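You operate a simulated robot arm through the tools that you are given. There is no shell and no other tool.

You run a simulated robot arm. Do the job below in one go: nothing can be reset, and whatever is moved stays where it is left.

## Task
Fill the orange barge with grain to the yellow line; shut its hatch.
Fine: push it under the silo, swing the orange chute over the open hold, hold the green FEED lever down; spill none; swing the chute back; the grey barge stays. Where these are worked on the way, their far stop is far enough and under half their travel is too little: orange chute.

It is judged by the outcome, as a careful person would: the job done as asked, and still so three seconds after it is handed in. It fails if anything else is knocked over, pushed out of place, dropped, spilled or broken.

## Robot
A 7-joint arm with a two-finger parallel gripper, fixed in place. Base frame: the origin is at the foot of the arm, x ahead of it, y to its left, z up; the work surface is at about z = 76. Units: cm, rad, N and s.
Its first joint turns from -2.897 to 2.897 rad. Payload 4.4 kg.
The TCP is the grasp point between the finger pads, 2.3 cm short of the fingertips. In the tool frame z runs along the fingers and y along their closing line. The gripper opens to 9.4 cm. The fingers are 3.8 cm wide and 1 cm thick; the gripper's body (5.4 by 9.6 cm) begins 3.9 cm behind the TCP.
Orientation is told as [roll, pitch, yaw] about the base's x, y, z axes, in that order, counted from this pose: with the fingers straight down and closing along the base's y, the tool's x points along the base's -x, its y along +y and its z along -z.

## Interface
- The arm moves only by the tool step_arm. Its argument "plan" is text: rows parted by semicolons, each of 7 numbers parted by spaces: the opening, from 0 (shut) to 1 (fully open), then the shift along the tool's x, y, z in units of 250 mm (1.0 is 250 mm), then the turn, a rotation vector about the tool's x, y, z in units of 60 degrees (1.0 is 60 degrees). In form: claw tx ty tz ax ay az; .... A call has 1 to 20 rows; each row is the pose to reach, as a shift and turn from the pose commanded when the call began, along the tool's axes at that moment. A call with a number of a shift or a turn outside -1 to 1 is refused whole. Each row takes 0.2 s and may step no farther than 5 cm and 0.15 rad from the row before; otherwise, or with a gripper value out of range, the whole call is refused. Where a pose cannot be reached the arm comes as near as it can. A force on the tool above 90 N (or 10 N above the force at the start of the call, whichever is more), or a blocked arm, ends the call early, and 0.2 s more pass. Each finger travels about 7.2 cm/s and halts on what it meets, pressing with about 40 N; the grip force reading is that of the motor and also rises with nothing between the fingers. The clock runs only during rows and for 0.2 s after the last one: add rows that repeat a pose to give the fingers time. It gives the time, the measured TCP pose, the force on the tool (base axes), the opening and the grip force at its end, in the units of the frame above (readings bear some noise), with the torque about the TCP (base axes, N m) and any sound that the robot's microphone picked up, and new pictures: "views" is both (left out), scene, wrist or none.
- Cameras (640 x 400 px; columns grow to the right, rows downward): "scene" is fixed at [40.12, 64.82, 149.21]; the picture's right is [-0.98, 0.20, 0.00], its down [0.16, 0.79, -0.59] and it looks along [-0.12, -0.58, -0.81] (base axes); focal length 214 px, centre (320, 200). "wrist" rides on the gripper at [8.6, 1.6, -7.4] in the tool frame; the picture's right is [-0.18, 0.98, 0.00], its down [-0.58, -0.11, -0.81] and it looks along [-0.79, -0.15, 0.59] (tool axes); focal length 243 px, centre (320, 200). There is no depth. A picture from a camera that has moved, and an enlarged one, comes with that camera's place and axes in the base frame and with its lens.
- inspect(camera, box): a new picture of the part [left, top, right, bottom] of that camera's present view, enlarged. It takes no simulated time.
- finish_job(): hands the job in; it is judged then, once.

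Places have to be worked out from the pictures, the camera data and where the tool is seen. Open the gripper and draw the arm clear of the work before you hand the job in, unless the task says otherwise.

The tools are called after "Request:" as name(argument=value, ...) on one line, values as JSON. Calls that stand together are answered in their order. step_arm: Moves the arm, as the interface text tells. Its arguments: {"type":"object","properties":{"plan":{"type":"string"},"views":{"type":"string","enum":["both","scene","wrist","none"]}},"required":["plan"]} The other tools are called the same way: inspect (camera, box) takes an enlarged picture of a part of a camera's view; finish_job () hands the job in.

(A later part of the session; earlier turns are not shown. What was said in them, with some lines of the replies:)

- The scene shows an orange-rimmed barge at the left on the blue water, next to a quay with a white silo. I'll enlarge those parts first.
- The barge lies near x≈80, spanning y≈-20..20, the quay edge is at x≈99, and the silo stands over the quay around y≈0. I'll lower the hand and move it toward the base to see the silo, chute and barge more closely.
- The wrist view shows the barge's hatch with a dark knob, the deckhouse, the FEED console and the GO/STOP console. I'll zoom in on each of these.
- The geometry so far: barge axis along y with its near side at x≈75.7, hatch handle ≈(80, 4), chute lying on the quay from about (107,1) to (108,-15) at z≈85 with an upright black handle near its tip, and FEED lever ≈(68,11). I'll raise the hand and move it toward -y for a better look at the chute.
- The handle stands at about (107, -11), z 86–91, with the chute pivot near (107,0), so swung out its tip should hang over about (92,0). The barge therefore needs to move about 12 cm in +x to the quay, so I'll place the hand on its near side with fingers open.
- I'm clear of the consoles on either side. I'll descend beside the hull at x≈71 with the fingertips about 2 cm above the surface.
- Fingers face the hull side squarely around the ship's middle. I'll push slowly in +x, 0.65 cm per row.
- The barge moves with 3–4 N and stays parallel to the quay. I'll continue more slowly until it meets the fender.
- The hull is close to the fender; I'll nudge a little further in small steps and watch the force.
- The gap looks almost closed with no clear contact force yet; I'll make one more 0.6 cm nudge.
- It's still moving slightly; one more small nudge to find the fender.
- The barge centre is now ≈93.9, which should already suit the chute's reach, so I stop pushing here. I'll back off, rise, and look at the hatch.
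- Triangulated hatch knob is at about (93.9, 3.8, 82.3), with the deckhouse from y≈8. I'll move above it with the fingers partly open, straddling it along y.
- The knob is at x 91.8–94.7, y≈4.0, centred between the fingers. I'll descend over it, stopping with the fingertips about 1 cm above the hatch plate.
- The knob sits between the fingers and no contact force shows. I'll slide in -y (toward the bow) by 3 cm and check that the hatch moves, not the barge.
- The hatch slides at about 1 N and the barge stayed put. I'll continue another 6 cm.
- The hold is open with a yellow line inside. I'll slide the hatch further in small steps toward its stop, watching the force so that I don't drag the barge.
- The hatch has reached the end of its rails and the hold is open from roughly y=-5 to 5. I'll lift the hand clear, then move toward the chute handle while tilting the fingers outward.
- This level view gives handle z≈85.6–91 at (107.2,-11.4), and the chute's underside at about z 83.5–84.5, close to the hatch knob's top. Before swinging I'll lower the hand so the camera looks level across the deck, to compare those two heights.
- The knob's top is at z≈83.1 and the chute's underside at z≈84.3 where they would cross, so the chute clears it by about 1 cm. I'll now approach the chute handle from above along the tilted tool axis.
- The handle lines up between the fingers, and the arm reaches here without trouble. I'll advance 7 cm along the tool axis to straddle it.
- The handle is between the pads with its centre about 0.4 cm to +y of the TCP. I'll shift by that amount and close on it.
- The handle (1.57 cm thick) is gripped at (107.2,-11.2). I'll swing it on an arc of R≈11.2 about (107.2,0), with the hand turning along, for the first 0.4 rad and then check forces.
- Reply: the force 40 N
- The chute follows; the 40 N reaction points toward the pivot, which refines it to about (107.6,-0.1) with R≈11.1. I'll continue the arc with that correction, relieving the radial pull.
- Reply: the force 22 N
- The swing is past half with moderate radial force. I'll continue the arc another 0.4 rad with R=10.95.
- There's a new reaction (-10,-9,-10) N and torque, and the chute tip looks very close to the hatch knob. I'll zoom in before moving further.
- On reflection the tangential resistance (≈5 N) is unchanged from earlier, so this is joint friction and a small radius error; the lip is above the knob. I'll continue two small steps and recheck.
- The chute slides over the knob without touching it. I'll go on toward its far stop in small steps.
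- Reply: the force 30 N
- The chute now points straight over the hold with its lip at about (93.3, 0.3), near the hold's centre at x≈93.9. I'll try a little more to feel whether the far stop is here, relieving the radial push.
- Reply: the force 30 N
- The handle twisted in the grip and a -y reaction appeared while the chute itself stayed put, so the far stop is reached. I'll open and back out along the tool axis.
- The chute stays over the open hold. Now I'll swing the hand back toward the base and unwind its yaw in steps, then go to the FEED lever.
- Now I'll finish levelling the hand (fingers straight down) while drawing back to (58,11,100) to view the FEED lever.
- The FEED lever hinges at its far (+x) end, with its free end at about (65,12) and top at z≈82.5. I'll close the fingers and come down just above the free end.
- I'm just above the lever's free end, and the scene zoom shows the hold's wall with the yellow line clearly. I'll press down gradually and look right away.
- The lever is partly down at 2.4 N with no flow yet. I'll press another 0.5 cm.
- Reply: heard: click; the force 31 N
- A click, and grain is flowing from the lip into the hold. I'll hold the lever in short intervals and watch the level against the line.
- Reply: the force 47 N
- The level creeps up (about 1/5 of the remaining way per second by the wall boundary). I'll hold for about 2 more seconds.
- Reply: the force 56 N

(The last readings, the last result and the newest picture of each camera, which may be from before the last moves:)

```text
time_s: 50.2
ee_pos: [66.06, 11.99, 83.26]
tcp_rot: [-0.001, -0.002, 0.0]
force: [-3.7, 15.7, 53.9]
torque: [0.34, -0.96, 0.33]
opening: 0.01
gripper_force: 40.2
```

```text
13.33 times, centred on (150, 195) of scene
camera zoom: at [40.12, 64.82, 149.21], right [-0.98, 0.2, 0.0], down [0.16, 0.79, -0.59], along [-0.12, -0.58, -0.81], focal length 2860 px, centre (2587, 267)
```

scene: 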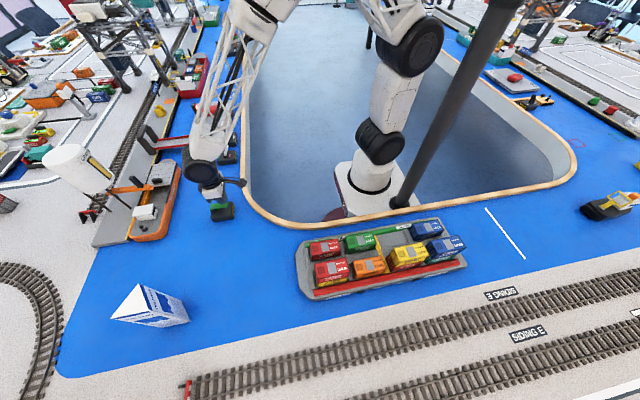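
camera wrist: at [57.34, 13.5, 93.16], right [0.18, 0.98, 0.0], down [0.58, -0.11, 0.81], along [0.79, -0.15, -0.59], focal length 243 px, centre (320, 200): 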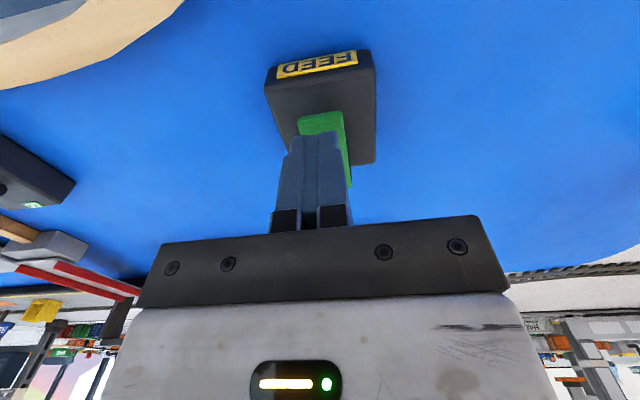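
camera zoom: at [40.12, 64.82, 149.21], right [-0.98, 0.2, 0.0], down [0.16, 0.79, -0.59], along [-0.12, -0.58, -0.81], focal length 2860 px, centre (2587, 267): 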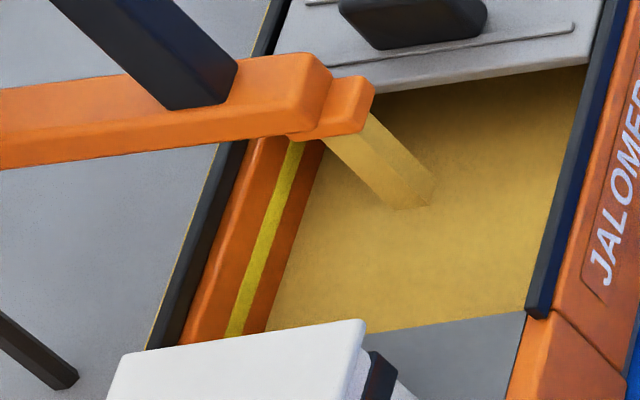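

The level is roughly halfway to the line (wall boundary moving ~0.5 px/s at base scale, about 4–5 s to go). Pressing force is creeping to 54 N, so I'll ease 0.1 cm while continuing to hold for about 2.2 s.

Request:
step_arm(plan="0 0 0 -0.003 0 0 0; 0 0 0 -0.003 0 0 0; 0 0 0 -0.003 0 0 0; 0 0 0 -0.003 0 0 0; 0 0 0 -0.003 0 0 0; 0 0 0 -0.003 0 0 0; 0 0 0 -0.003 0 0 0; 0 0 0 -0.003 0 0 0; 0 0 0 -0.003 0 0 0; 0 0 0 -0.003 0 0 0", views="none")

Request:
inspect(camera="scene", box=[135, 180, 165, 210])

```text
time_s: 52.4
ee_pos: [66.05, 11.99, 83.14]
tcp_rot: [-0.001, -0.002, -0.001]
force: [1.8, 3.9, 45.5]
torque: [0.07, -0.92, 0.12]
opening: 0.02
gripper_force: 40.0
```

```text
13.33 times, centred on (150, 195) of scene
camera zoom: at [40.12, 64.82, 149.21], right [-0.98, 0.2, 0.0], down [0.16, 0.79, -0.59], along [-0.12, -0.58, -0.81], focal length 2860 px, centre (2587, 267)
```

zoom: 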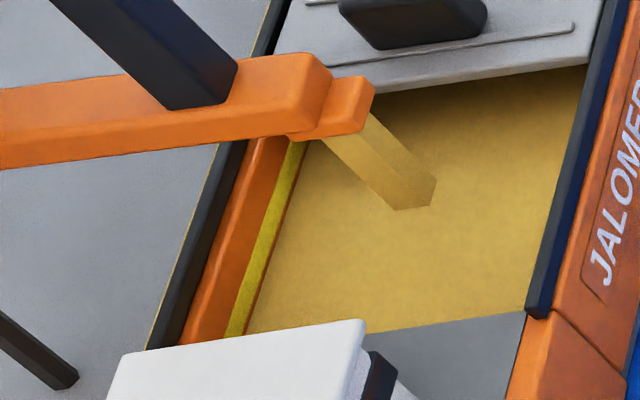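

The level is now just below the line's lower edge, moving about 9 px/s in this zoom with ~16 px to the line's middle. I'll hold 0.8 s more and recheck.

Request:
step_arm(plan="0 0 0 0 0 0 0; 0 0 0 0 0 0 0; 0 0 0 0 0 0 0", views="none")

Request:
inspect(camera="scene", box=[138, 190, 153, 207])

```text
time_s: 53.2
ee_pos: [66.08, 11.93, 83.23]
tcp_rot: [-0.001, -0.002, -0.001]
force: [1.2, 2.0, 45.5]
torque: [0.01, -0.84, 0.05]
opening: 0.01
gripper_force: 40.5
```

```text
16.00 times, centred on (146, 198) of scene
camera zoom: at [40.12, 64.82, 149.21], right [-0.98, 0.2, 0.0], down [0.16, 0.79, -0.59], along [-0.12, -0.58, -0.81], focal length 3432 px, centre (3112, 224)
```

zoom: 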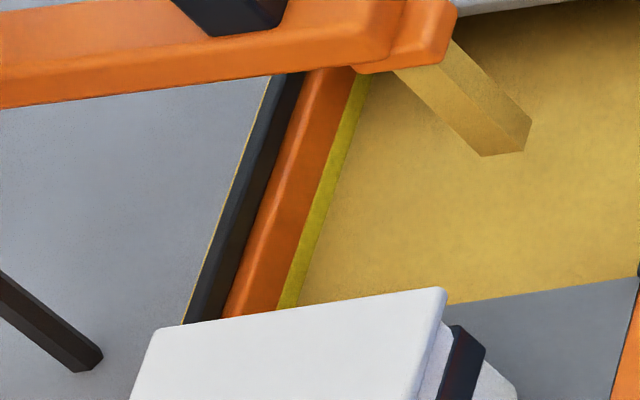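

The level has just met the line's lower edge. I'll hold for 0.4 s more and then lift off the lever quickly, which should leave it within the line.

Request:
step_arm(plan="0 0 0 0 0 0 0; 0 0 0 0 0 0 0; 0 0 0 -0.1 0 0 0; 0 0 0 -0.2 0 0 0; 0 0 0 -0.2 0 0 0", views="none")

Request:
inspect(camera="scene", box=[138, 190, 153, 207])

Request:
inspect(camera="scene", box=[110, 165, 260, 240])

```text
time_s: 54.4
ee_pos: [66.11, 11.92, 88.02]
tcp_rot: [0.0, 0.0, 0.0]
force: [0.2, 0.0, -0.2]
torque: [0.04, 0.02, -0.01]
opening: 0.0
gripper_force: 40.1
```

```text
16.00 times, centred on (146, 198) of scene
camera zoom: at [40.12, 64.82, 149.21], right [-0.98, 0.2, 0.0], down [0.16, 0.79, -0.59], along [-0.12, -0.58, -0.81], focal length 3432 px, centre (3112, 224)
```

zoom: 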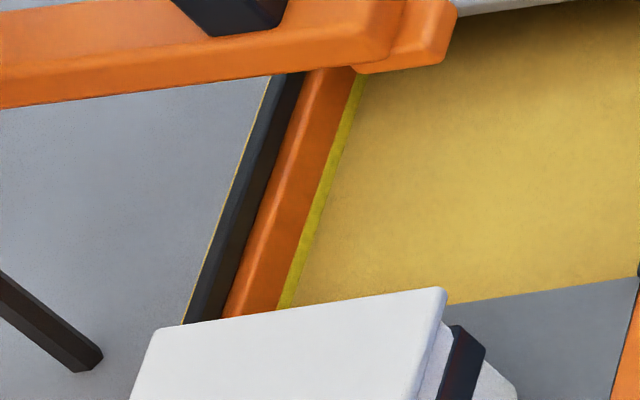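

```text
4.27 times, centred on (185, 202) of scene
camera zoom: at [40.12, 64.82, 149.21], right [-0.98, 0.2, 0.0], down [0.16, 0.79, -0.59], along [-0.12, -0.58, -0.81], focal length 915 px, centre (896, 189)
```

zoom: 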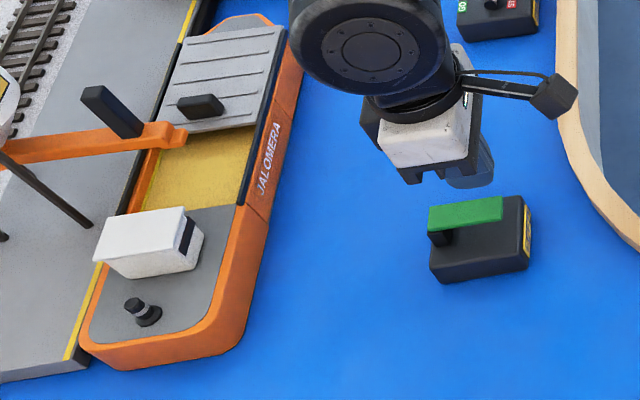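

Flow has stopped, the lever sprang back, nothing spilled, and the level lies about a third into the line's thickness. One brief press (~0.3 s) will bring it to the line's middle.

Request:
step_arm(plan="0 0 0 0.1 0 0 0; 0 0 0 0.168 0 0 0; 0 0 0 0.2 0 0 0; 0 0 0 0.202 0 0 0; 0 0 0 0.1 0 0 0; 0 0 0 0 0 0 0; 0 0 0 0 0 0 0", views="none")

Request:
inspect(camera="scene", box=[138, 190, 153, 207])

```text
time_s: 56.0
ee_pos: [65.89, 11.85, 88.16]
tcp_rot: [-0.001, 0.0, 0.001]
force: [0.6, 0.7, -0.1]
torque: [0.01, -0.02, 0.01]
opening: 0.0
gripper_force: 40.1
heard: click
```

```text
16.00 times, centred on (146, 198) of scene
camera zoom: at [40.12, 64.82, 149.21], right [-0.98, 0.2, 0.0], down [0.16, 0.79, -0.59], along [-0.12, -0.58, -0.81], focal length 3432 px, centre (3112, 224)
```

zoom: 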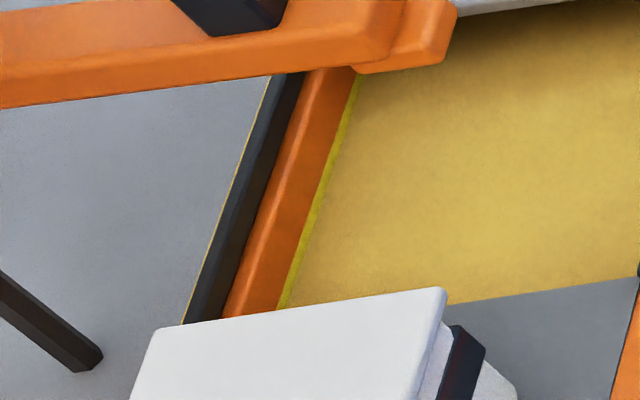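

The level now sits inside the yellow line and the flow is stopped. Next I return to the chute handle (now at about (96.55,0.4)), lifting and turning the hand halfway first.

Request:
step_arm(plan="0 -0.02 0 -0.12 0 0 0; 0.2 -0.08 -0.01 -0.24 0.032 -0.031 0.097; 0.45 -0.14 -0.03 -0.36 0.064 -0.063 0.193; 0.45 -0.2 -0.045 -0.46 0.096 -0.094 0.29; 0.45 -0.26 -0.06 -0.55 0.128 -0.125 0.387; 0.45 -0.31 -0.07 -0.62 0.157 -0.157 0.483; 0.45 -0.36 -0.08 -0.68 0.189 -0.188 0.58; 0.45 -0.36 -0.08 -0.68 0.22 -0.219 0.677; 0.45 -0.36 -0.08 -0.68 0.236 -0.235 0.725; 0.45 -0.36 -0.08 -0.68 0.236 -0.235 0.725", views="none")

Request:
inspect(camera="scene", box=[110, 165, 260, 240])

```text
time_s: 58.2
ee_pos: [74.89, 10.1, 105.21]
tcp_rot: [-0.138, -0.312, -0.747]
force: [-0.8, 0.0, 0.0]
torque: [-0.02, -0.01, 0.0]
opening: 4.25
gripper_force: 0.1
```

```text
4.27 times, centred on (185, 202) of scene
camera zoom: at [40.12, 64.82, 149.21], right [-0.98, 0.2, 0.0], down [0.16, 0.79, -0.59], along [-0.12, -0.58, -0.81], focal length 915 px, centre (896, 189)
```

zoom: 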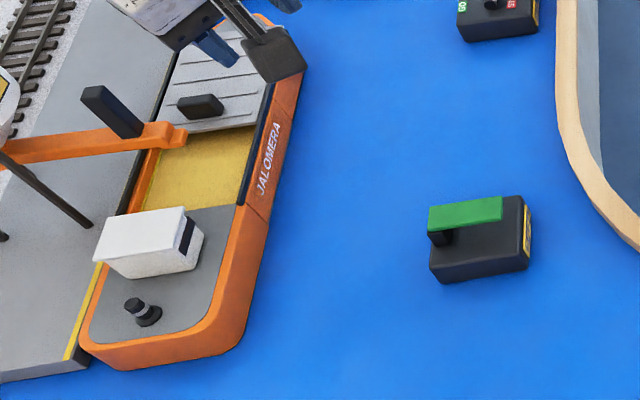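

Barge, hold and lever all look undisturbed. Second half of the turn, moving to the pre-grasp point (96.6, 7.7, 99.4) behind the handle.

Request:
step_arm(plan="0.45 -0.074 0.072 0.0 0.03 -0.029 0.09; 0.45 -0.149 0.143 0.03 0.059 -0.059 0.181; 0.45 -0.223 0.215 0.08 0.089 -0.088 0.272; 0.45 -0.297 0.287 0.14 0.118 -0.118 0.362; 0.45 -0.371 0.358 0.2 0.148 -0.147 0.453; 0.45 -0.446 0.43 0.26 0.177 -0.176 0.544; 0.45 -0.52 0.501 0.31 0.207 -0.206 0.634; 0.45 -0.594 0.573 0.351 0.236 -0.235 0.725; 0.45 -0.594 0.573 0.351 0.236 -0.235 0.725")

Request:
inspect(camera="wrist", box=[200, 0, 440, 240])

```text
time_s: 60.2
ee_pos: [96.64, 7.67, 99.67]
tcp_rot: [0.003, -0.631, -1.578]
force: [-0.1, -0.1, 0.1]
torque: [-0.01, 0.0, 0.01]
opening: 4.23
gripper_force: 0.1
camera wrist: at [98.3, 19.02, 100.52], right [0.98, -0.15, 0.11], down [-0.11, 0.01, 0.99], along [-0.15, -0.99, -0.01], focal length 243 px, centre (320, 200)
```

scene: 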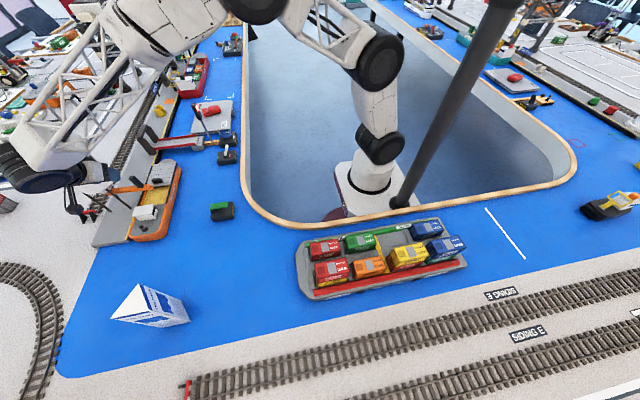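
wrist: 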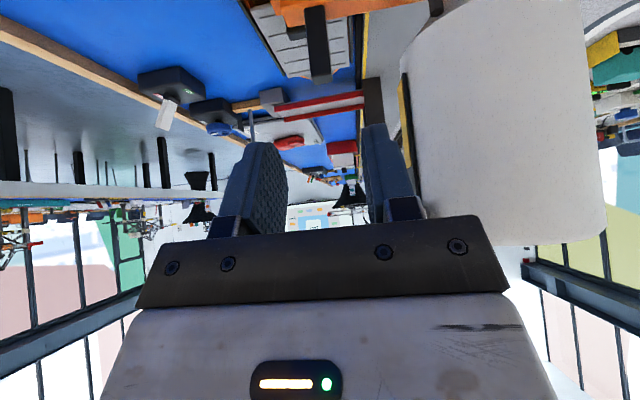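

```text
1.67 times, centred on (320, 120) of wrist
camera zoom: at [98.3, 19.02, 100.52], right [0.98, -0.15, 0.11], down [-0.11, 0.01, 0.99], along [-0.15, -0.99, -0.01], focal length 404 px, centre (320, 333)
```

zoom: 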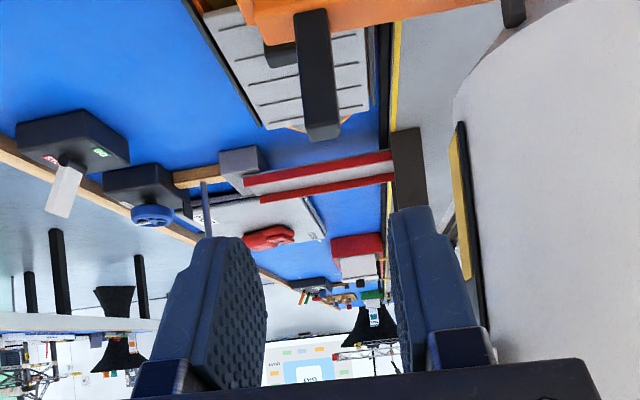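

The handle lines up between the fingers. I'll advance 12.5 cm along the tool axis to straddle it.

Request:
step_arm(plan="0.45 0 0 0.12 0 0 0; 0.45 0 0 0.24 0 0 0; 0.45 0 0 0.34 0 0 0; 0.45 0 0 0.42 0 0 0; 0.45 0 0 0.48 0 0 0; 0.45 0 0 0.51 0 0 0; 0.45 0 0 0.51 0 0 0", views="wrist")

Request:
inspect(camera="wrist", box=[200, 0, 440, 240])

Request:
inspect(camera="scene", box=[95, 150, 195, 230])

```text
time_s: 61.8
ee_pos: [96.63, 0.35, 89.33]
tcp_rot: [0.0, -0.63, -1.577]
force: [0.4, 0.1, -1.3]
torque: [0.01, 0.03, 0.0]
opening: 4.22
gripper_force: 0.2
camera wrist: at [98.26, 11.61, 90.19], right [0.98, -0.15, 0.11], down [-0.11, 0.01, 0.99], along [-0.15, -0.99, -0.01], focal length 243 px, centre (320, 200)
```

wrist: 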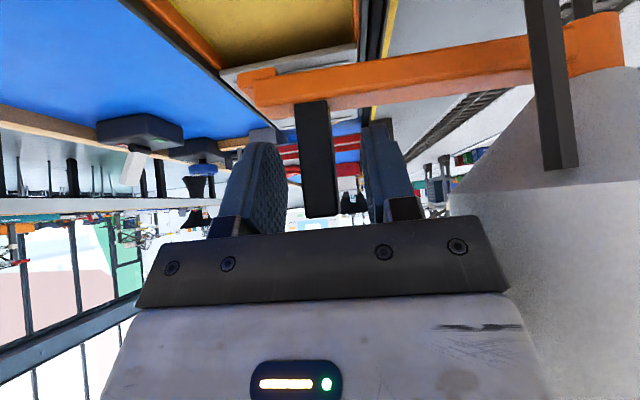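

```text
1.67 times, centred on (320, 120) of wrist
camera zoom: at [98.26, 11.61, 90.19], right [0.98, -0.15, 0.11], down [-0.11, 0.01, 0.99], along [-0.15, -0.99, -0.01], focal length 404 px, centre (320, 333)
```

zoom: 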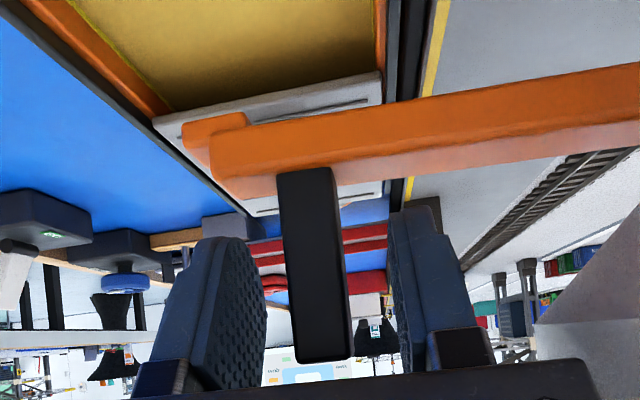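

```text
5.00 times, centred on (145, 190) of scene
camera zoom: at [40.12, 64.82, 149.21], right [-0.98, 0.2, 0.0], down [0.16, 0.79, -0.59], along [-0.12, -0.58, -0.81], focal length 1072 px, centre (1195, 250)
```

zoom: 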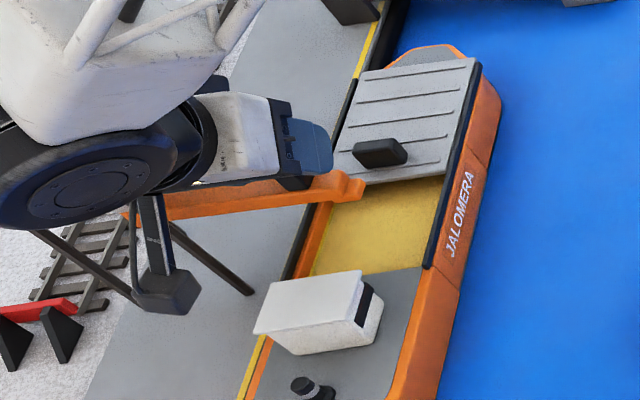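

Well placed; now close on the handle.

Request:
step_arm(plan="0.35 0 0 0 0 0 0; 0.2 0 0 0 0 0 0; 0.1 0 0 0 0 0 0; 0.1 0 0 0 0 0 0; 0.1 0 0 0 0 0 0", views="none")

```text
time_s: 63.0
ee_pos: [96.48, 0.45, 89.17]
tcp_rot: [-0.001, -0.631, -1.577]
force: [-10.7, 2.6, 2.7]
torque: [0.03, 0.01, 0.24]
opening: 1.56
gripper_force: 45.0
```

Gripped squarely (1.56 cm). I'll swing the chute back along the fitted arc (centre (107.6,-0.1), R≈11.06), first 0.4 rad.

Request:
step_arm(plan="0.1 -0.0359 -0.002 0.0261 -0.0562 0 -0.0773; 0.1 -0.0712 0.002 0.0517 -0.1123 0 -0.1545; 0.1 -0.1065 0.0115 0.0774 -0.1685 0 -0.2318; 0.1 -0.1404 0.025 0.1021 -0.2246 0 -0.3090", views="none")

Request:
inspect(camera="scene", box=[95, 150, 195, 230])

```text
time_s: 64.0
ee_pos: [97.3, -3.88, 89.28]
tcp_rot: [0.001, -0.63, -1.174]
force: [66.5, 21.7, -18.3]
torque: [0.44, 1.02, -0.21]
opening: 1.56
gripper_force: 45.2
```

```text
5.00 times, centred on (145, 190) of scene
camera zoom: at [40.12, 64.82, 149.21], right [-0.98, 0.2, 0.0], down [0.16, 0.79, -0.59], along [-0.12, -0.58, -0.81], focal length 1072 px, centre (1195, 250)
```

zoom: 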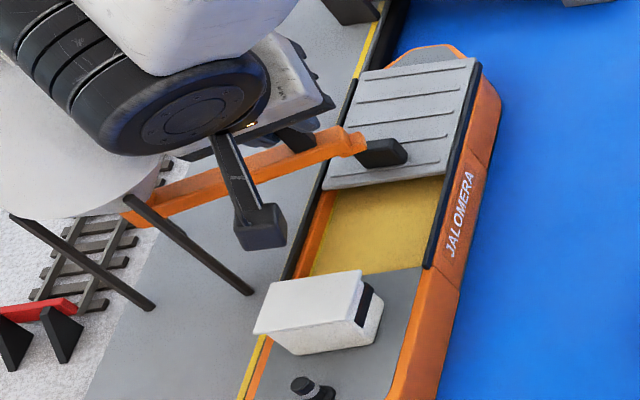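

It moves back, but radial pull is 70 N, so I'll shift the commanded path inward toward the pivot and continue another 0.4 rad.

Request:
step_arm(plan="0.1 -0.0320 0.0208 0.0232 -0.0562 0 -0.0773; 0.1 -0.0662 0.0256 0.0481 -0.1123 0 -0.1545; 0.1 -0.1000 0.0341 0.0726 -0.1685 0 -0.2318; 0.1 -0.1329 0.0466 0.0966 -0.2246 0 -0.3090", views="none")

Request:
inspect(camera="scene", box=[60, 120, 200, 240])

```text
time_s: 65.0
ee_pos: [99.72, -7.71, 89.43]
tcp_rot: [-0.003, -0.628, -0.778]
force: [-52.0, -49.5, 8.7]
torque: [0.56, 0.28, 0.08]
opening: 1.58
gripper_force: 45.1
```

```text
3.33 times, centred on (130, 180) of scene
camera zoom: at [40.12, 64.82, 149.21], right [-0.98, 0.2, 0.0], down [0.16, 0.79, -0.59], along [-0.12, -0.58, -0.81], focal length 715 px, centre (953, 267)
```

zoom: 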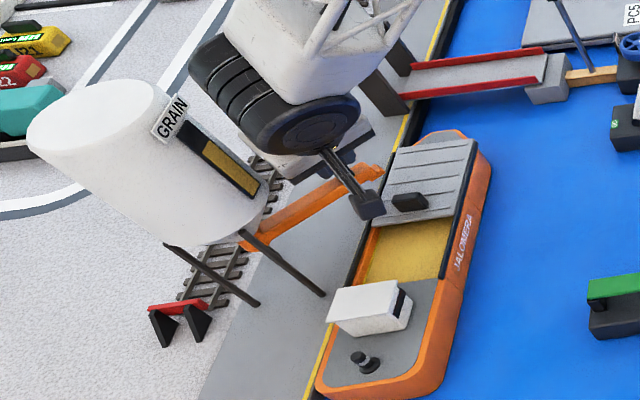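

That over-corrected (72 N outward now), so I'll return to the measured radius without bias for the next 0.4 rad.

Request:
step_arm(plan="0.1 -0.0420 -0.0128 0.0305 -0.0562 0 -0.0773; 0.1 -0.0775 -0.0072 0.0564 -0.1123 0 -0.1545; 0.1 -0.1121 0.0030 0.0815 -0.1685 0 -0.2318; 0.1 -0.1459 0.0171 0.1060 -0.2246 0 -0.3090", views="none")

Request:
inspect(camera="scene", box=[60, 120, 200, 240])

```text
time_s: 66.0
ee_pos: [103.4, -10.15, 89.4]
tcp_rot: [0.002, -0.63, -0.374]
force: [-0.1, -5.6, -6.3]
torque: [0.38, 0.88, -0.23]
opening: 1.59
gripper_force: 45.3
```

```text
3.33 times, centred on (130, 180) of scene
camera zoom: at [40.12, 64.82, 149.21], right [-0.98, 0.2, 0.0], down [0.16, 0.79, -0.59], along [-0.12, -0.58, -0.81], focal length 715 px, centre (953, 267)
```

zoom: 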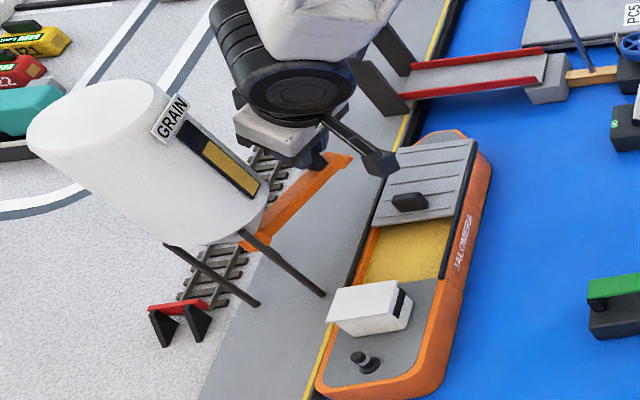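

Forces are now near zero at the same angle as on the way out. Last 0.4 rad back to the rest stop.

Request:
step_arm(plan="0.1 -0.0358 -0.0020 0.0260 -0.0562 0 -0.0773; 0.1 -0.0712 0.0036 0.0518 -0.1123 0 -0.1545; 0.1 -0.1062 0.0137 0.0772 -0.1685 0 -0.2318; 0.1 -0.1267 0.0215 0.0921 -0.2021 0 -0.2781; 0.1 -0.1333 0.0247 0.0969 -0.2106 0 -0.2897", views="wrist")

Request:
inspect(camera="scene", box=[60, 120, 200, 240])

```text
time_s: 67.2
ee_pos: [107.4, -11.24, 89.51]
tcp_rot: [-0.001, -0.626, 0.001]
force: [1.2, 38.9, -5.7]
torque: [0.43, 0.94, -0.05]
opening: 1.55
gripper_force: 45.2
camera wrist: at [95.98, -9.65, 90.26], right [0.15, 0.98, 0.11], down [0.0, -0.11, 0.99], along [0.99, -0.15, -0.01], focal length 243 px, centre (320, 200)
```

wrist: 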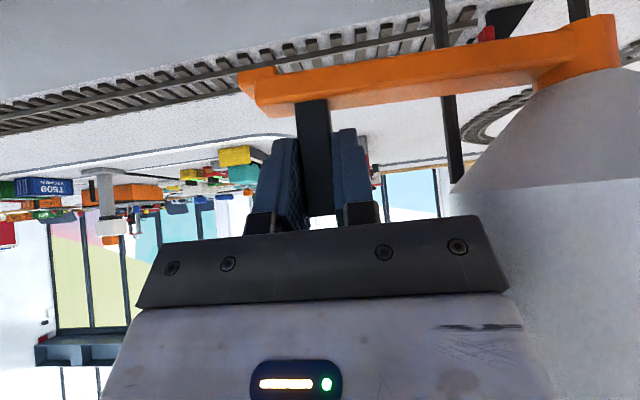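

```text
3.33 times, centred on (130, 180) of scene
camera zoom: at [40.12, 64.82, 149.21], right [-0.98, 0.2, 0.0], down [0.16, 0.79, -0.59], along [-0.12, -0.58, -0.81], focal length 715 px, centre (953, 267)
```

zoom: 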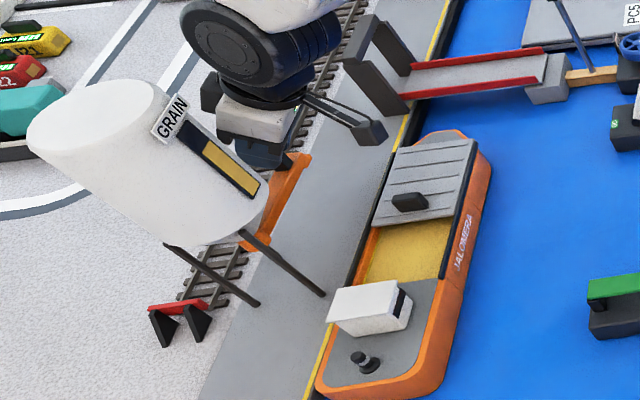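

The chute is back exactly at its original rest position. I'll relieve the side force, open, and back out along the tool axis.

Request:
step_arm(plan="0.1 0 0.012 0 0 0 0; 0.3 0 0.012 0 0 0 0; 0.5 0 0.0 0 0 0 0; 0.55 0 -0.012 0 0 0 0; 0.55 0 -0.012 -0.05 0 0 0; 0.55 0 -0.012 -0.14 0 0 0; 0.55 0 -0.012 -0.26 0 0 0; 0.55 0 -0.012 -0.4 0 0 0; 0.55 0 -0.012 -0.4 0 0 0", views="wrist")

Request:
inspect(camera="scene", box=[60, 120, 200, 240])

```text
time_s: 69.2
ee_pos: [101.5, -11.55, 97.34]
tcp_rot: [-0.001, -0.629, 0.001]
force: [-0.2, 0.2, -0.1]
torque: [-0.02, -0.01, 0.0]
opening: 5.17
gripper_force: 0.1
camera wrist: at [90.07, -9.91, 98.25], right [0.15, 0.98, 0.11], down [0.0, -0.11, 0.99], along [0.99, -0.15, -0.01], focal length 243 px, centre (320, 200)
```

wrist: 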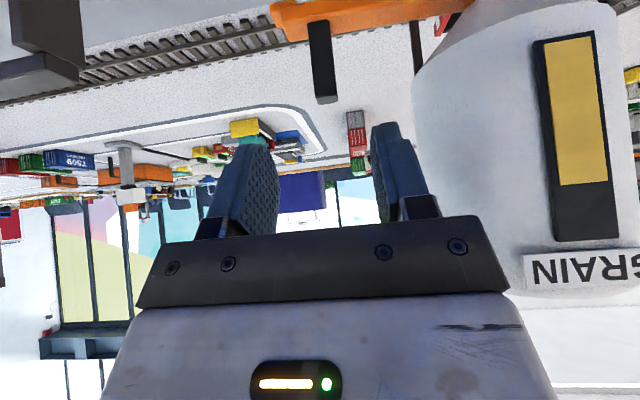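

```text
3.33 times, centred on (130, 180) of scene
camera zoom: at [40.12, 64.82, 149.21], right [-0.98, 0.2, 0.0], down [0.16, 0.79, -0.59], along [-0.12, -0.58, -0.81], focal length 715 px, centre (953, 267)
```

zoom: 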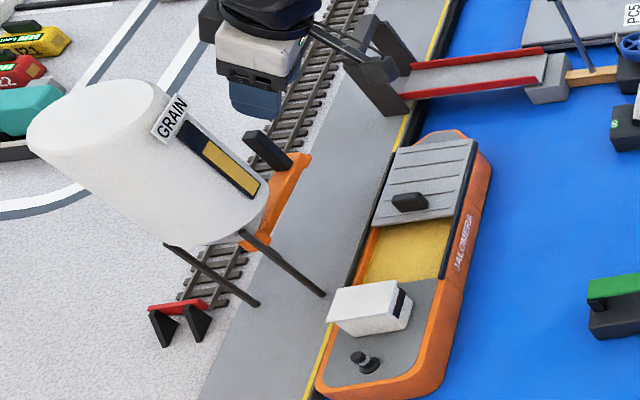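

The chute is home and the barge is undisturbed. Now I'll bring the hand upright above the hatch knob, near (93.4,-6.2).

Request:
step_arm(plan="0.45 0.05 0.02 -0.06 0 0.1 0; 0.45 0.1 0.06 -0.1 0 0.22 0; 0.45 0.16 0.11 -0.13 0 0.34 0; 0.45 0.22 0.16 -0.16 0 0.46 0; 0.45 0.269 0.212 -0.181 0 0.56 0; 0.45 0.269 0.212 -0.181 0 0.6 0; 0.45 0.269 0.212 -0.181 0 0.6 0", views="wrist")

Request:
inspect(camera="wrist", box=[180, 0, 460, 200])

```text
time_s: 70.8
ee_pos: [93.32, -6.17, 97.01]
tcp_rot: [-0.002, 0.0, 0.001]
force: [0.1, -0.1, 0.7]
torque: [-0.05, -0.01, 0.03]
opening: 4.23
gripper_force: 0.0
camera wrist: at [84.74, -4.61, 104.53], right [0.18, 0.98, 0.0], down [0.58, -0.11, 0.81], along [0.79, -0.15, -0.59], focal length 243 px, centre (320, 200)
```

wrist: 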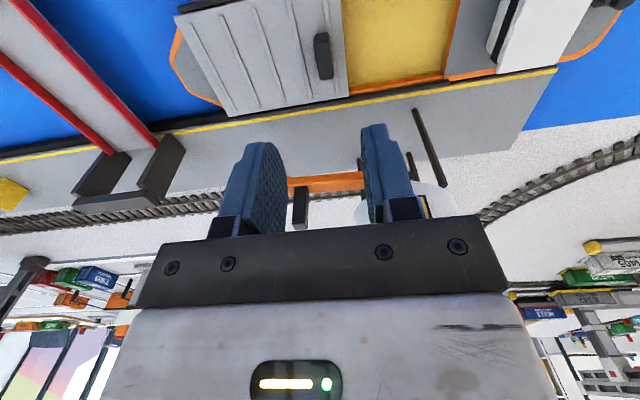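

```text
2.00 times, centred on (320, 100) of wrist
camera zoom: at [84.74, -4.61, 104.53], right [0.18, 0.98, 0.0], down [0.58, -0.11, 0.81], along [0.79, -0.15, -0.59], focal length 485 px, centre (320, 400)
```

zoom: 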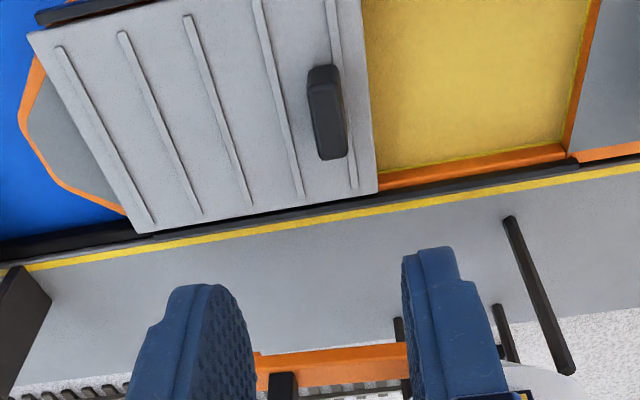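

The knob is at about (93.8,-6.0). I'll descend over it as before, then narrow the fingers to a loose cage.

Request:
step_arm(plan="0.43 -0.008 0.008 0.12 0 0 0; 0.43 -0.008 0.008 0.26 0 0 0; 0.43 -0.008 0.008 0.38 0 0 0; 0.43 -0.008 0.008 0.46 0 0 0; 0.43 -0.008 0.008 0.5 0 0 0; 0.43 -0.008 0.008 0.508 0 0 0; 0.26 -0.008 0.008 0.508 0 0 0; 0.26 -0.008 0.008 0.508 0 0 0", views="wrist")

Request:
inspect(camera="wrist", box=[180, 40, 460, 240])

```text
time_s: 72.6
ee_pos: [93.78, -6.04, 84.3]
tcp_rot: [-0.001, -0.002, -0.001]
force: [0.4, -0.8, 0.4]
torque: [-0.01, -0.02, -0.01]
opening: 2.44
gripper_force: 0.0
camera wrist: at [84.96, -4.44, 91.77], right [0.18, 0.98, 0.0], down [0.58, -0.11, 0.81], along [0.79, -0.15, -0.59], focal length 243 px, centre (320, 200)
```

wrist: 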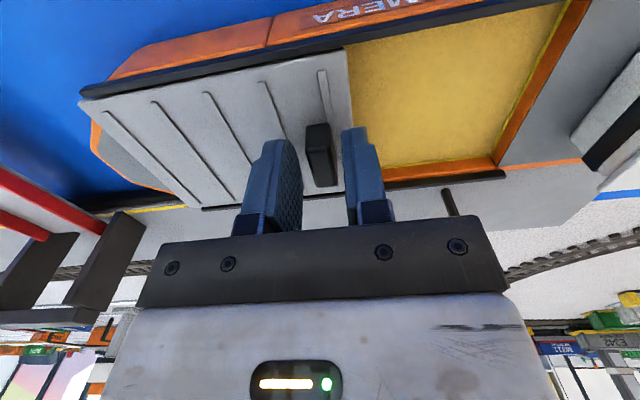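

```text
2.00 times, centred on (320, 140) of wrist
camera zoom: at [84.96, -4.44, 91.77], right [0.18, 0.98, 0.0], down [0.58, -0.11, 0.81], along [0.79, -0.15, -0.59], focal length 485 px, centre (320, 320)
```

zoom: 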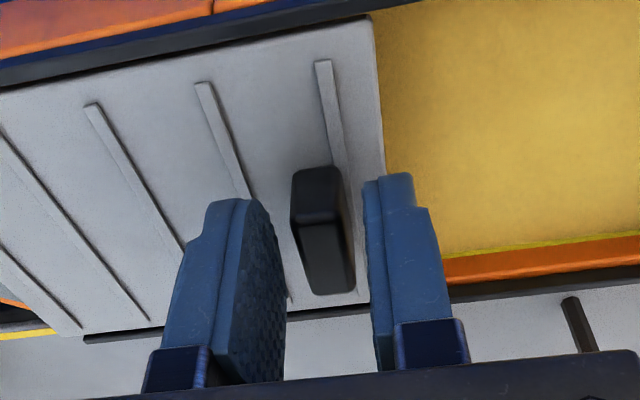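

The knob is caged. I'll slide the hatch aft (+y) slowly, 7.8 cm first.

Request:
step_arm(plan="0.26 0 0.024 0 0 0 0; 0.26 0 0.048 0 0 0 0; 0.26 0 0.072 0 0 0 0; 0.26 0 0.096 0 0 0 0; 0.26 0 0.12 0 0 0 0; 0.26 0 0.144 0 0 0 0; 0.26 0 0.168 0 0 0 0; 0.26 0 0.192 0 0 0 0; 0.26 0 0.216 0 0 0 0; 0.26 0 0.24 0 0 0 0; 0.26 0 0.264 0 0 0 0; 0.26 0 0.288 0 0 0 0; 0.26 0 0.312 0 0 0 0")

Request:
inspect(camera="scene", box=[110, 160, 200, 240])

Request:
inspect(camera="wrist", box=[180, 40, 460, 240])

```text
time_s: 75.4
ee_pos: [93.66, 1.67, 84.37]
tcp_rot: [0.0, 0.0, 0.0]
force: [0.2, 0.0, 0.3]
torque: [-0.05, -0.02, 0.01]
opening: 2.47
gripper_force: 0.4
camera wrist: at [84.93, 3.29, 91.8], right [0.18, 0.98, 0.0], down [0.58, -0.11, 0.81], along [0.79, -0.15, -0.59], focal length 243 px, centre (320, 200)
```

scene: 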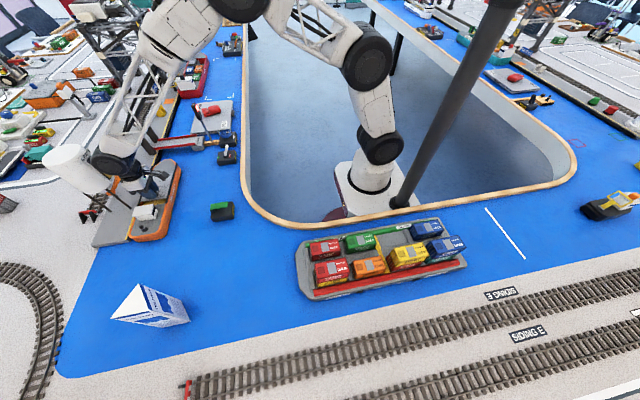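
wrist: 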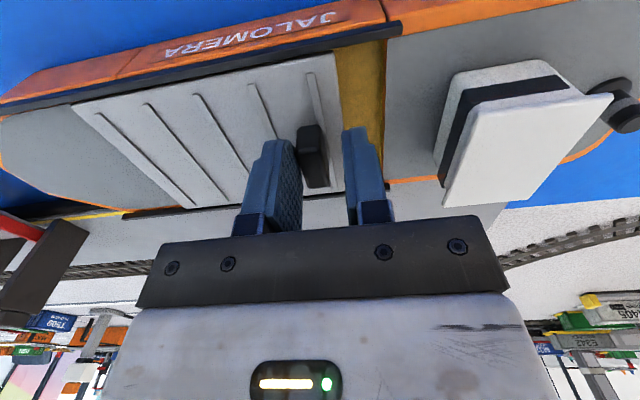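

```text
5.00 times, centred on (155, 200) of scene
camera zoom: at [40.12, 64.82, 149.21], right [-0.98, 0.2, 0.0], down [0.16, 0.79, -0.59], along [-0.12, -0.58, -0.81], focal length 1072 px, centre (1145, 200)
```

zoom: 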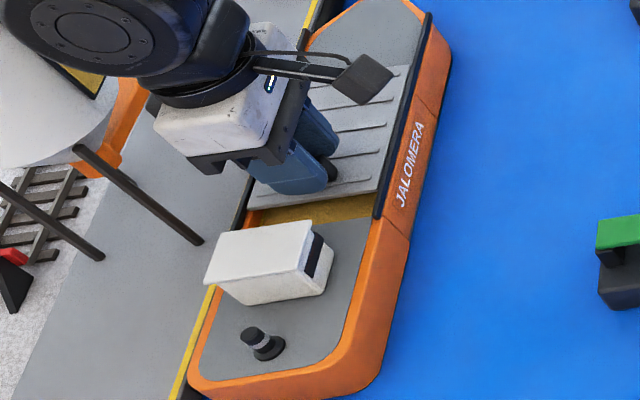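

```text
2.00 times, centred on (320, 140) of wrist
camera zoom: at [84.93, 3.29, 91.8], right [0.18, 0.98, 0.0], down [0.58, -0.11, 0.81], along [0.79, -0.15, -0.59], focal length 485 px, centre (320, 320)
```

zoom: 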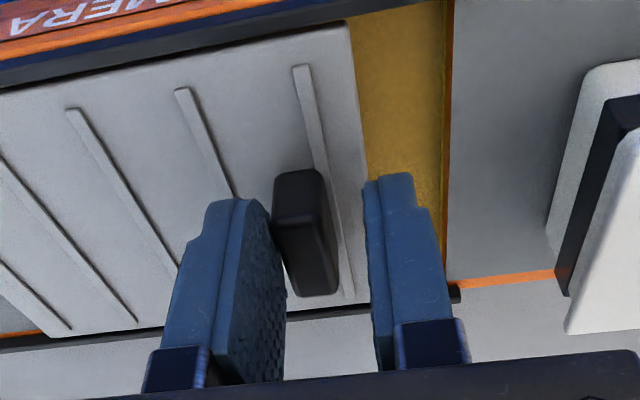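

The hatch is nearly shut, with about 2.5 cm left, and the barge hasn't moved. I'll move another 2.2 cm slowly.

Request:
step_arm(plan="0.26 0 0.02 0 0 0 0; 0.26 0 0.04 0 0 0 0; 0.26 0 0.06 0 0 0 0; 0.26 0 0.076 0 0 0 0; 0.26 0 0.088 0 0 0 0; 0.26 0 0.088 0 0 0 0", views="wrist")

Request:
inspect(camera="wrist", box=[180, 0, 460, 240])

Request:
inspect(camera="scene", box=[110, 160, 200, 240])

```text
time_s: 76.8
ee_pos: [93.61, 4.11, 84.48]
tcp_rot: [0.001, 0.001, 0.001]
force: [0.5, 0.2, 0.1]
torque: [-0.02, 0.02, 0.0]
opening: 2.44
gripper_force: 0.0
camera wrist: at [84.93, 5.58, 91.84], right [0.18, 0.98, 0.0], down [0.58, -0.11, 0.81], along [0.79, -0.15, -0.59], focal length 243 px, centre (320, 200)
```

wrist: 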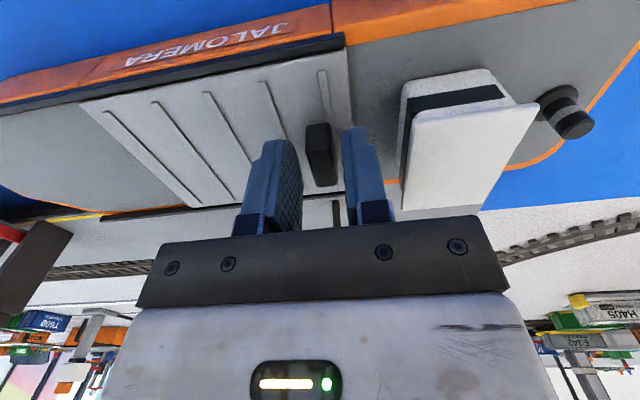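

```text
1.67 times, centred on (320, 120) of wrist
camera zoom: at [84.93, 5.58, 91.84], right [0.18, 0.98, 0.0], down [0.58, -0.11, 0.81], along [0.79, -0.15, -0.59], focal length 404 px, centre (320, 333)
```

zoom: 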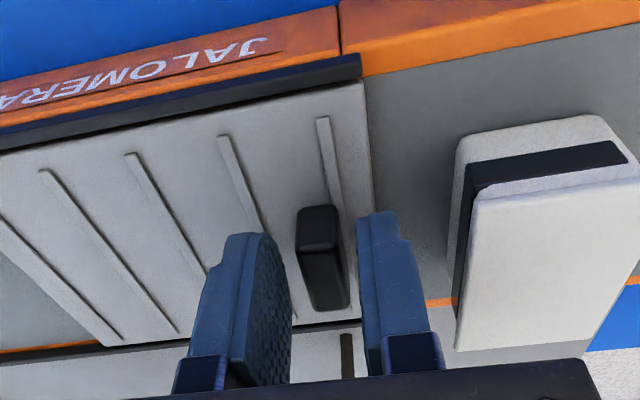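

```text
5.00 times, centred on (155, 200) of scene
camera zoom: at [40.12, 64.82, 149.21], right [-0.98, 0.2, 0.0], down [0.16, 0.79, -0.59], along [-0.12, -0.58, -0.81], focal length 1072 px, centre (1145, 200)
```

zoom: 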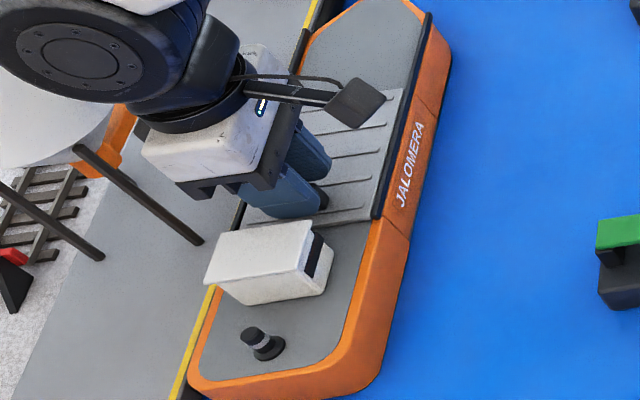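

The hatch edge lines up with the rail ends exactly as it did at the start and no gap shows, so it's shut. I'll open slightly, lift straight up, and draw back toward the base.

Request:
step_arm(plan="0.33 0 0 0 0 0 0; 0.33 0 0 -0.05 0 0 0; 0.33 0 0 -0.15 0 0 0; 0.33 0 0 -0.3 0 0 0; 0.5 0.1 0 -0.45 0 0 0; 0.7 0.25 0 -0.55 0 0 0; 1 0.4 0 -0.62 0 0 0; 1 0.58 0 -0.66 0 0 0; 1 0.76 0 -0.68 0 0 0; 1 0.9 0 -0.68 0 0 0; 1 0.9 0 -0.68 0 0 0")

Request:
inspect(camera="scene", box=[60, 120, 200, 250])

Request:
inspect(camera="wrist", box=[180, 40, 460, 240])

Request:
inspect(camera="scene", box=[130, 165, 180, 210])

```text
time_s: 79.2
ee_pos: [71.11, 4.08, 101.43]
tcp_rot: [-0.001, 0.0, 0.0]
force: [-0.1, -0.5, 1.1]
torque: [0.0, 0.02, 0.02]
opening: 9.39
gripper_force: 0.1
camera wrist: at [62.33, 5.62, 108.85], right [0.18, 0.98, 0.0], down [0.58, -0.11, 0.81], along [0.79, -0.15, -0.59], focal length 243 px, centre (320, 200)
```

scene: 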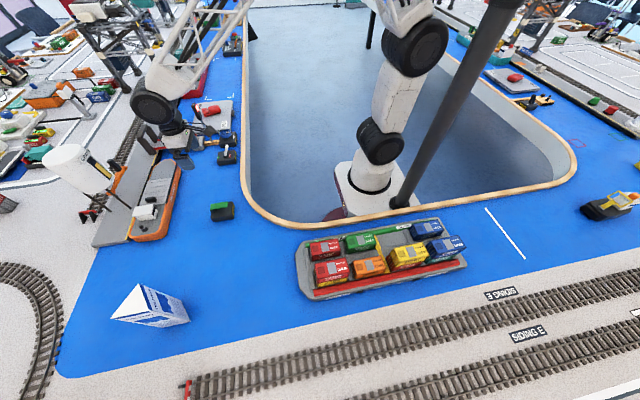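
wrist: 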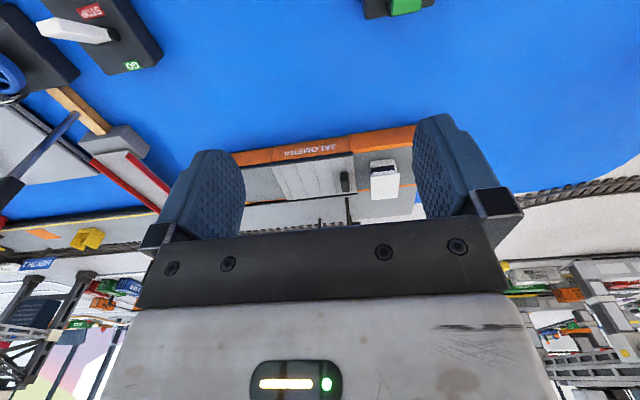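

```text
3.08 times, centred on (130, 185) of scene
camera zoom: at [40.12, 64.82, 149.21], right [-0.98, 0.2, 0.0], down [0.16, 0.79, -0.59], along [-0.12, -0.58, -0.81], focal length 660 px, centre (905, 246)
```

zoom: 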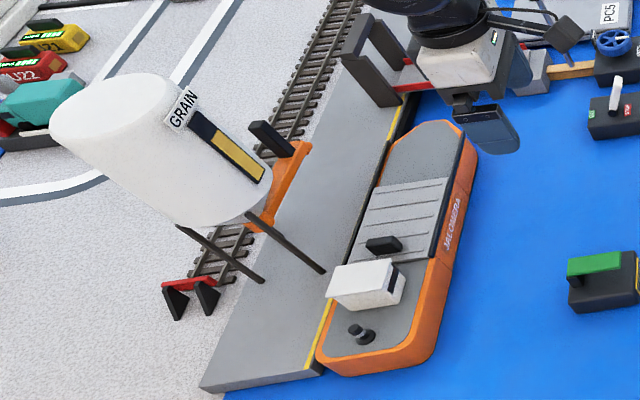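

```text
2.00 times, centred on (320, 140) of wrist
camera zoom: at [62.33, 5.62, 108.85], right [0.18, 0.98, 0.0], down [0.58, -0.11, 0.81], along [0.79, -0.15, -0.59], focal length 485 px, centre (320, 320)
```

zoom: 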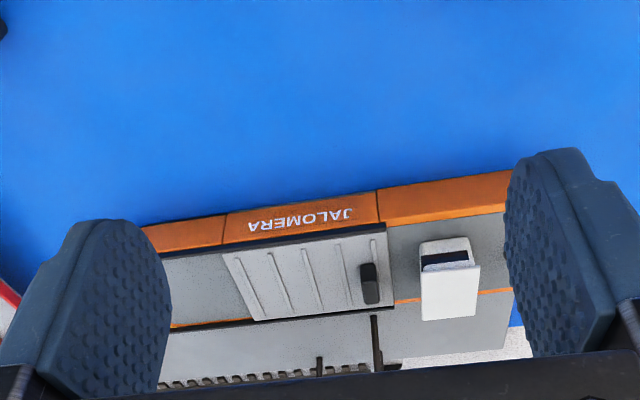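

```text
8.89 times, centred on (155, 188) of scene
camera zoom: at [40.12, 64.82, 149.21], right [-0.98, 0.2, 0.0], down [0.16, 0.79, -0.59], along [-0.12, -0.58, -0.81], focal length 1906 px, centre (1787, 311)
```

zoom: 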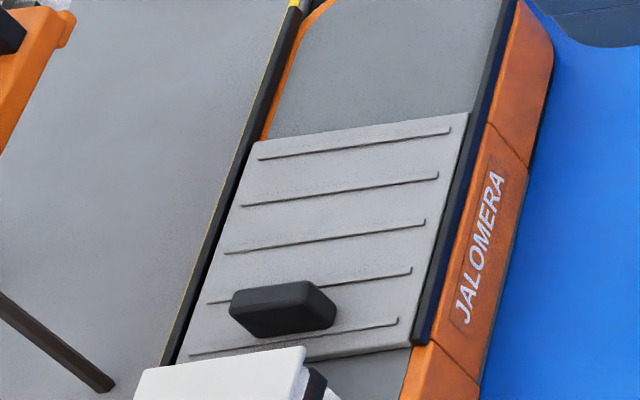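

The hatch is shut flush with its rail ends, the chute is home, the FEED lever is up, nothing is spilled, and the grey barge hasn't moved. The gripper is open and clear of the work, so I'm handing in.

Request:
finish_job()

```text
The job is handed in.
```

The orange barge is under the silo with grain up to the yellow line, and its hatch is shut. I've handed the job in, but no verdict has come back yet.

- **Barge:** I pushed it about 13 cm toward the quay until the open hold sat under the chute's outlet. I stopped there and did not press it against the fender.
- **Grain:** I held the FEED lever down, then gave it one short extra press. The level finished inside the thickness of the yellow line. I saw no spill, and the lever sprang back up.
- **Chute:** I swung it out to its far stop and later returned it to where it started. On the way back, the sideways pull on its handle reached about 70 N, below the arm's 90 N limit. Nothing looked bent or out of place afterwards.
- **Hatch:** I opened it to the end of its rails. Closed, its edge lines up with the rail ends as it did at the start, with no gap showing.
- **Everything else:** The grey barge and the other consoles look unmoved. The gripper is open and clear of the work.
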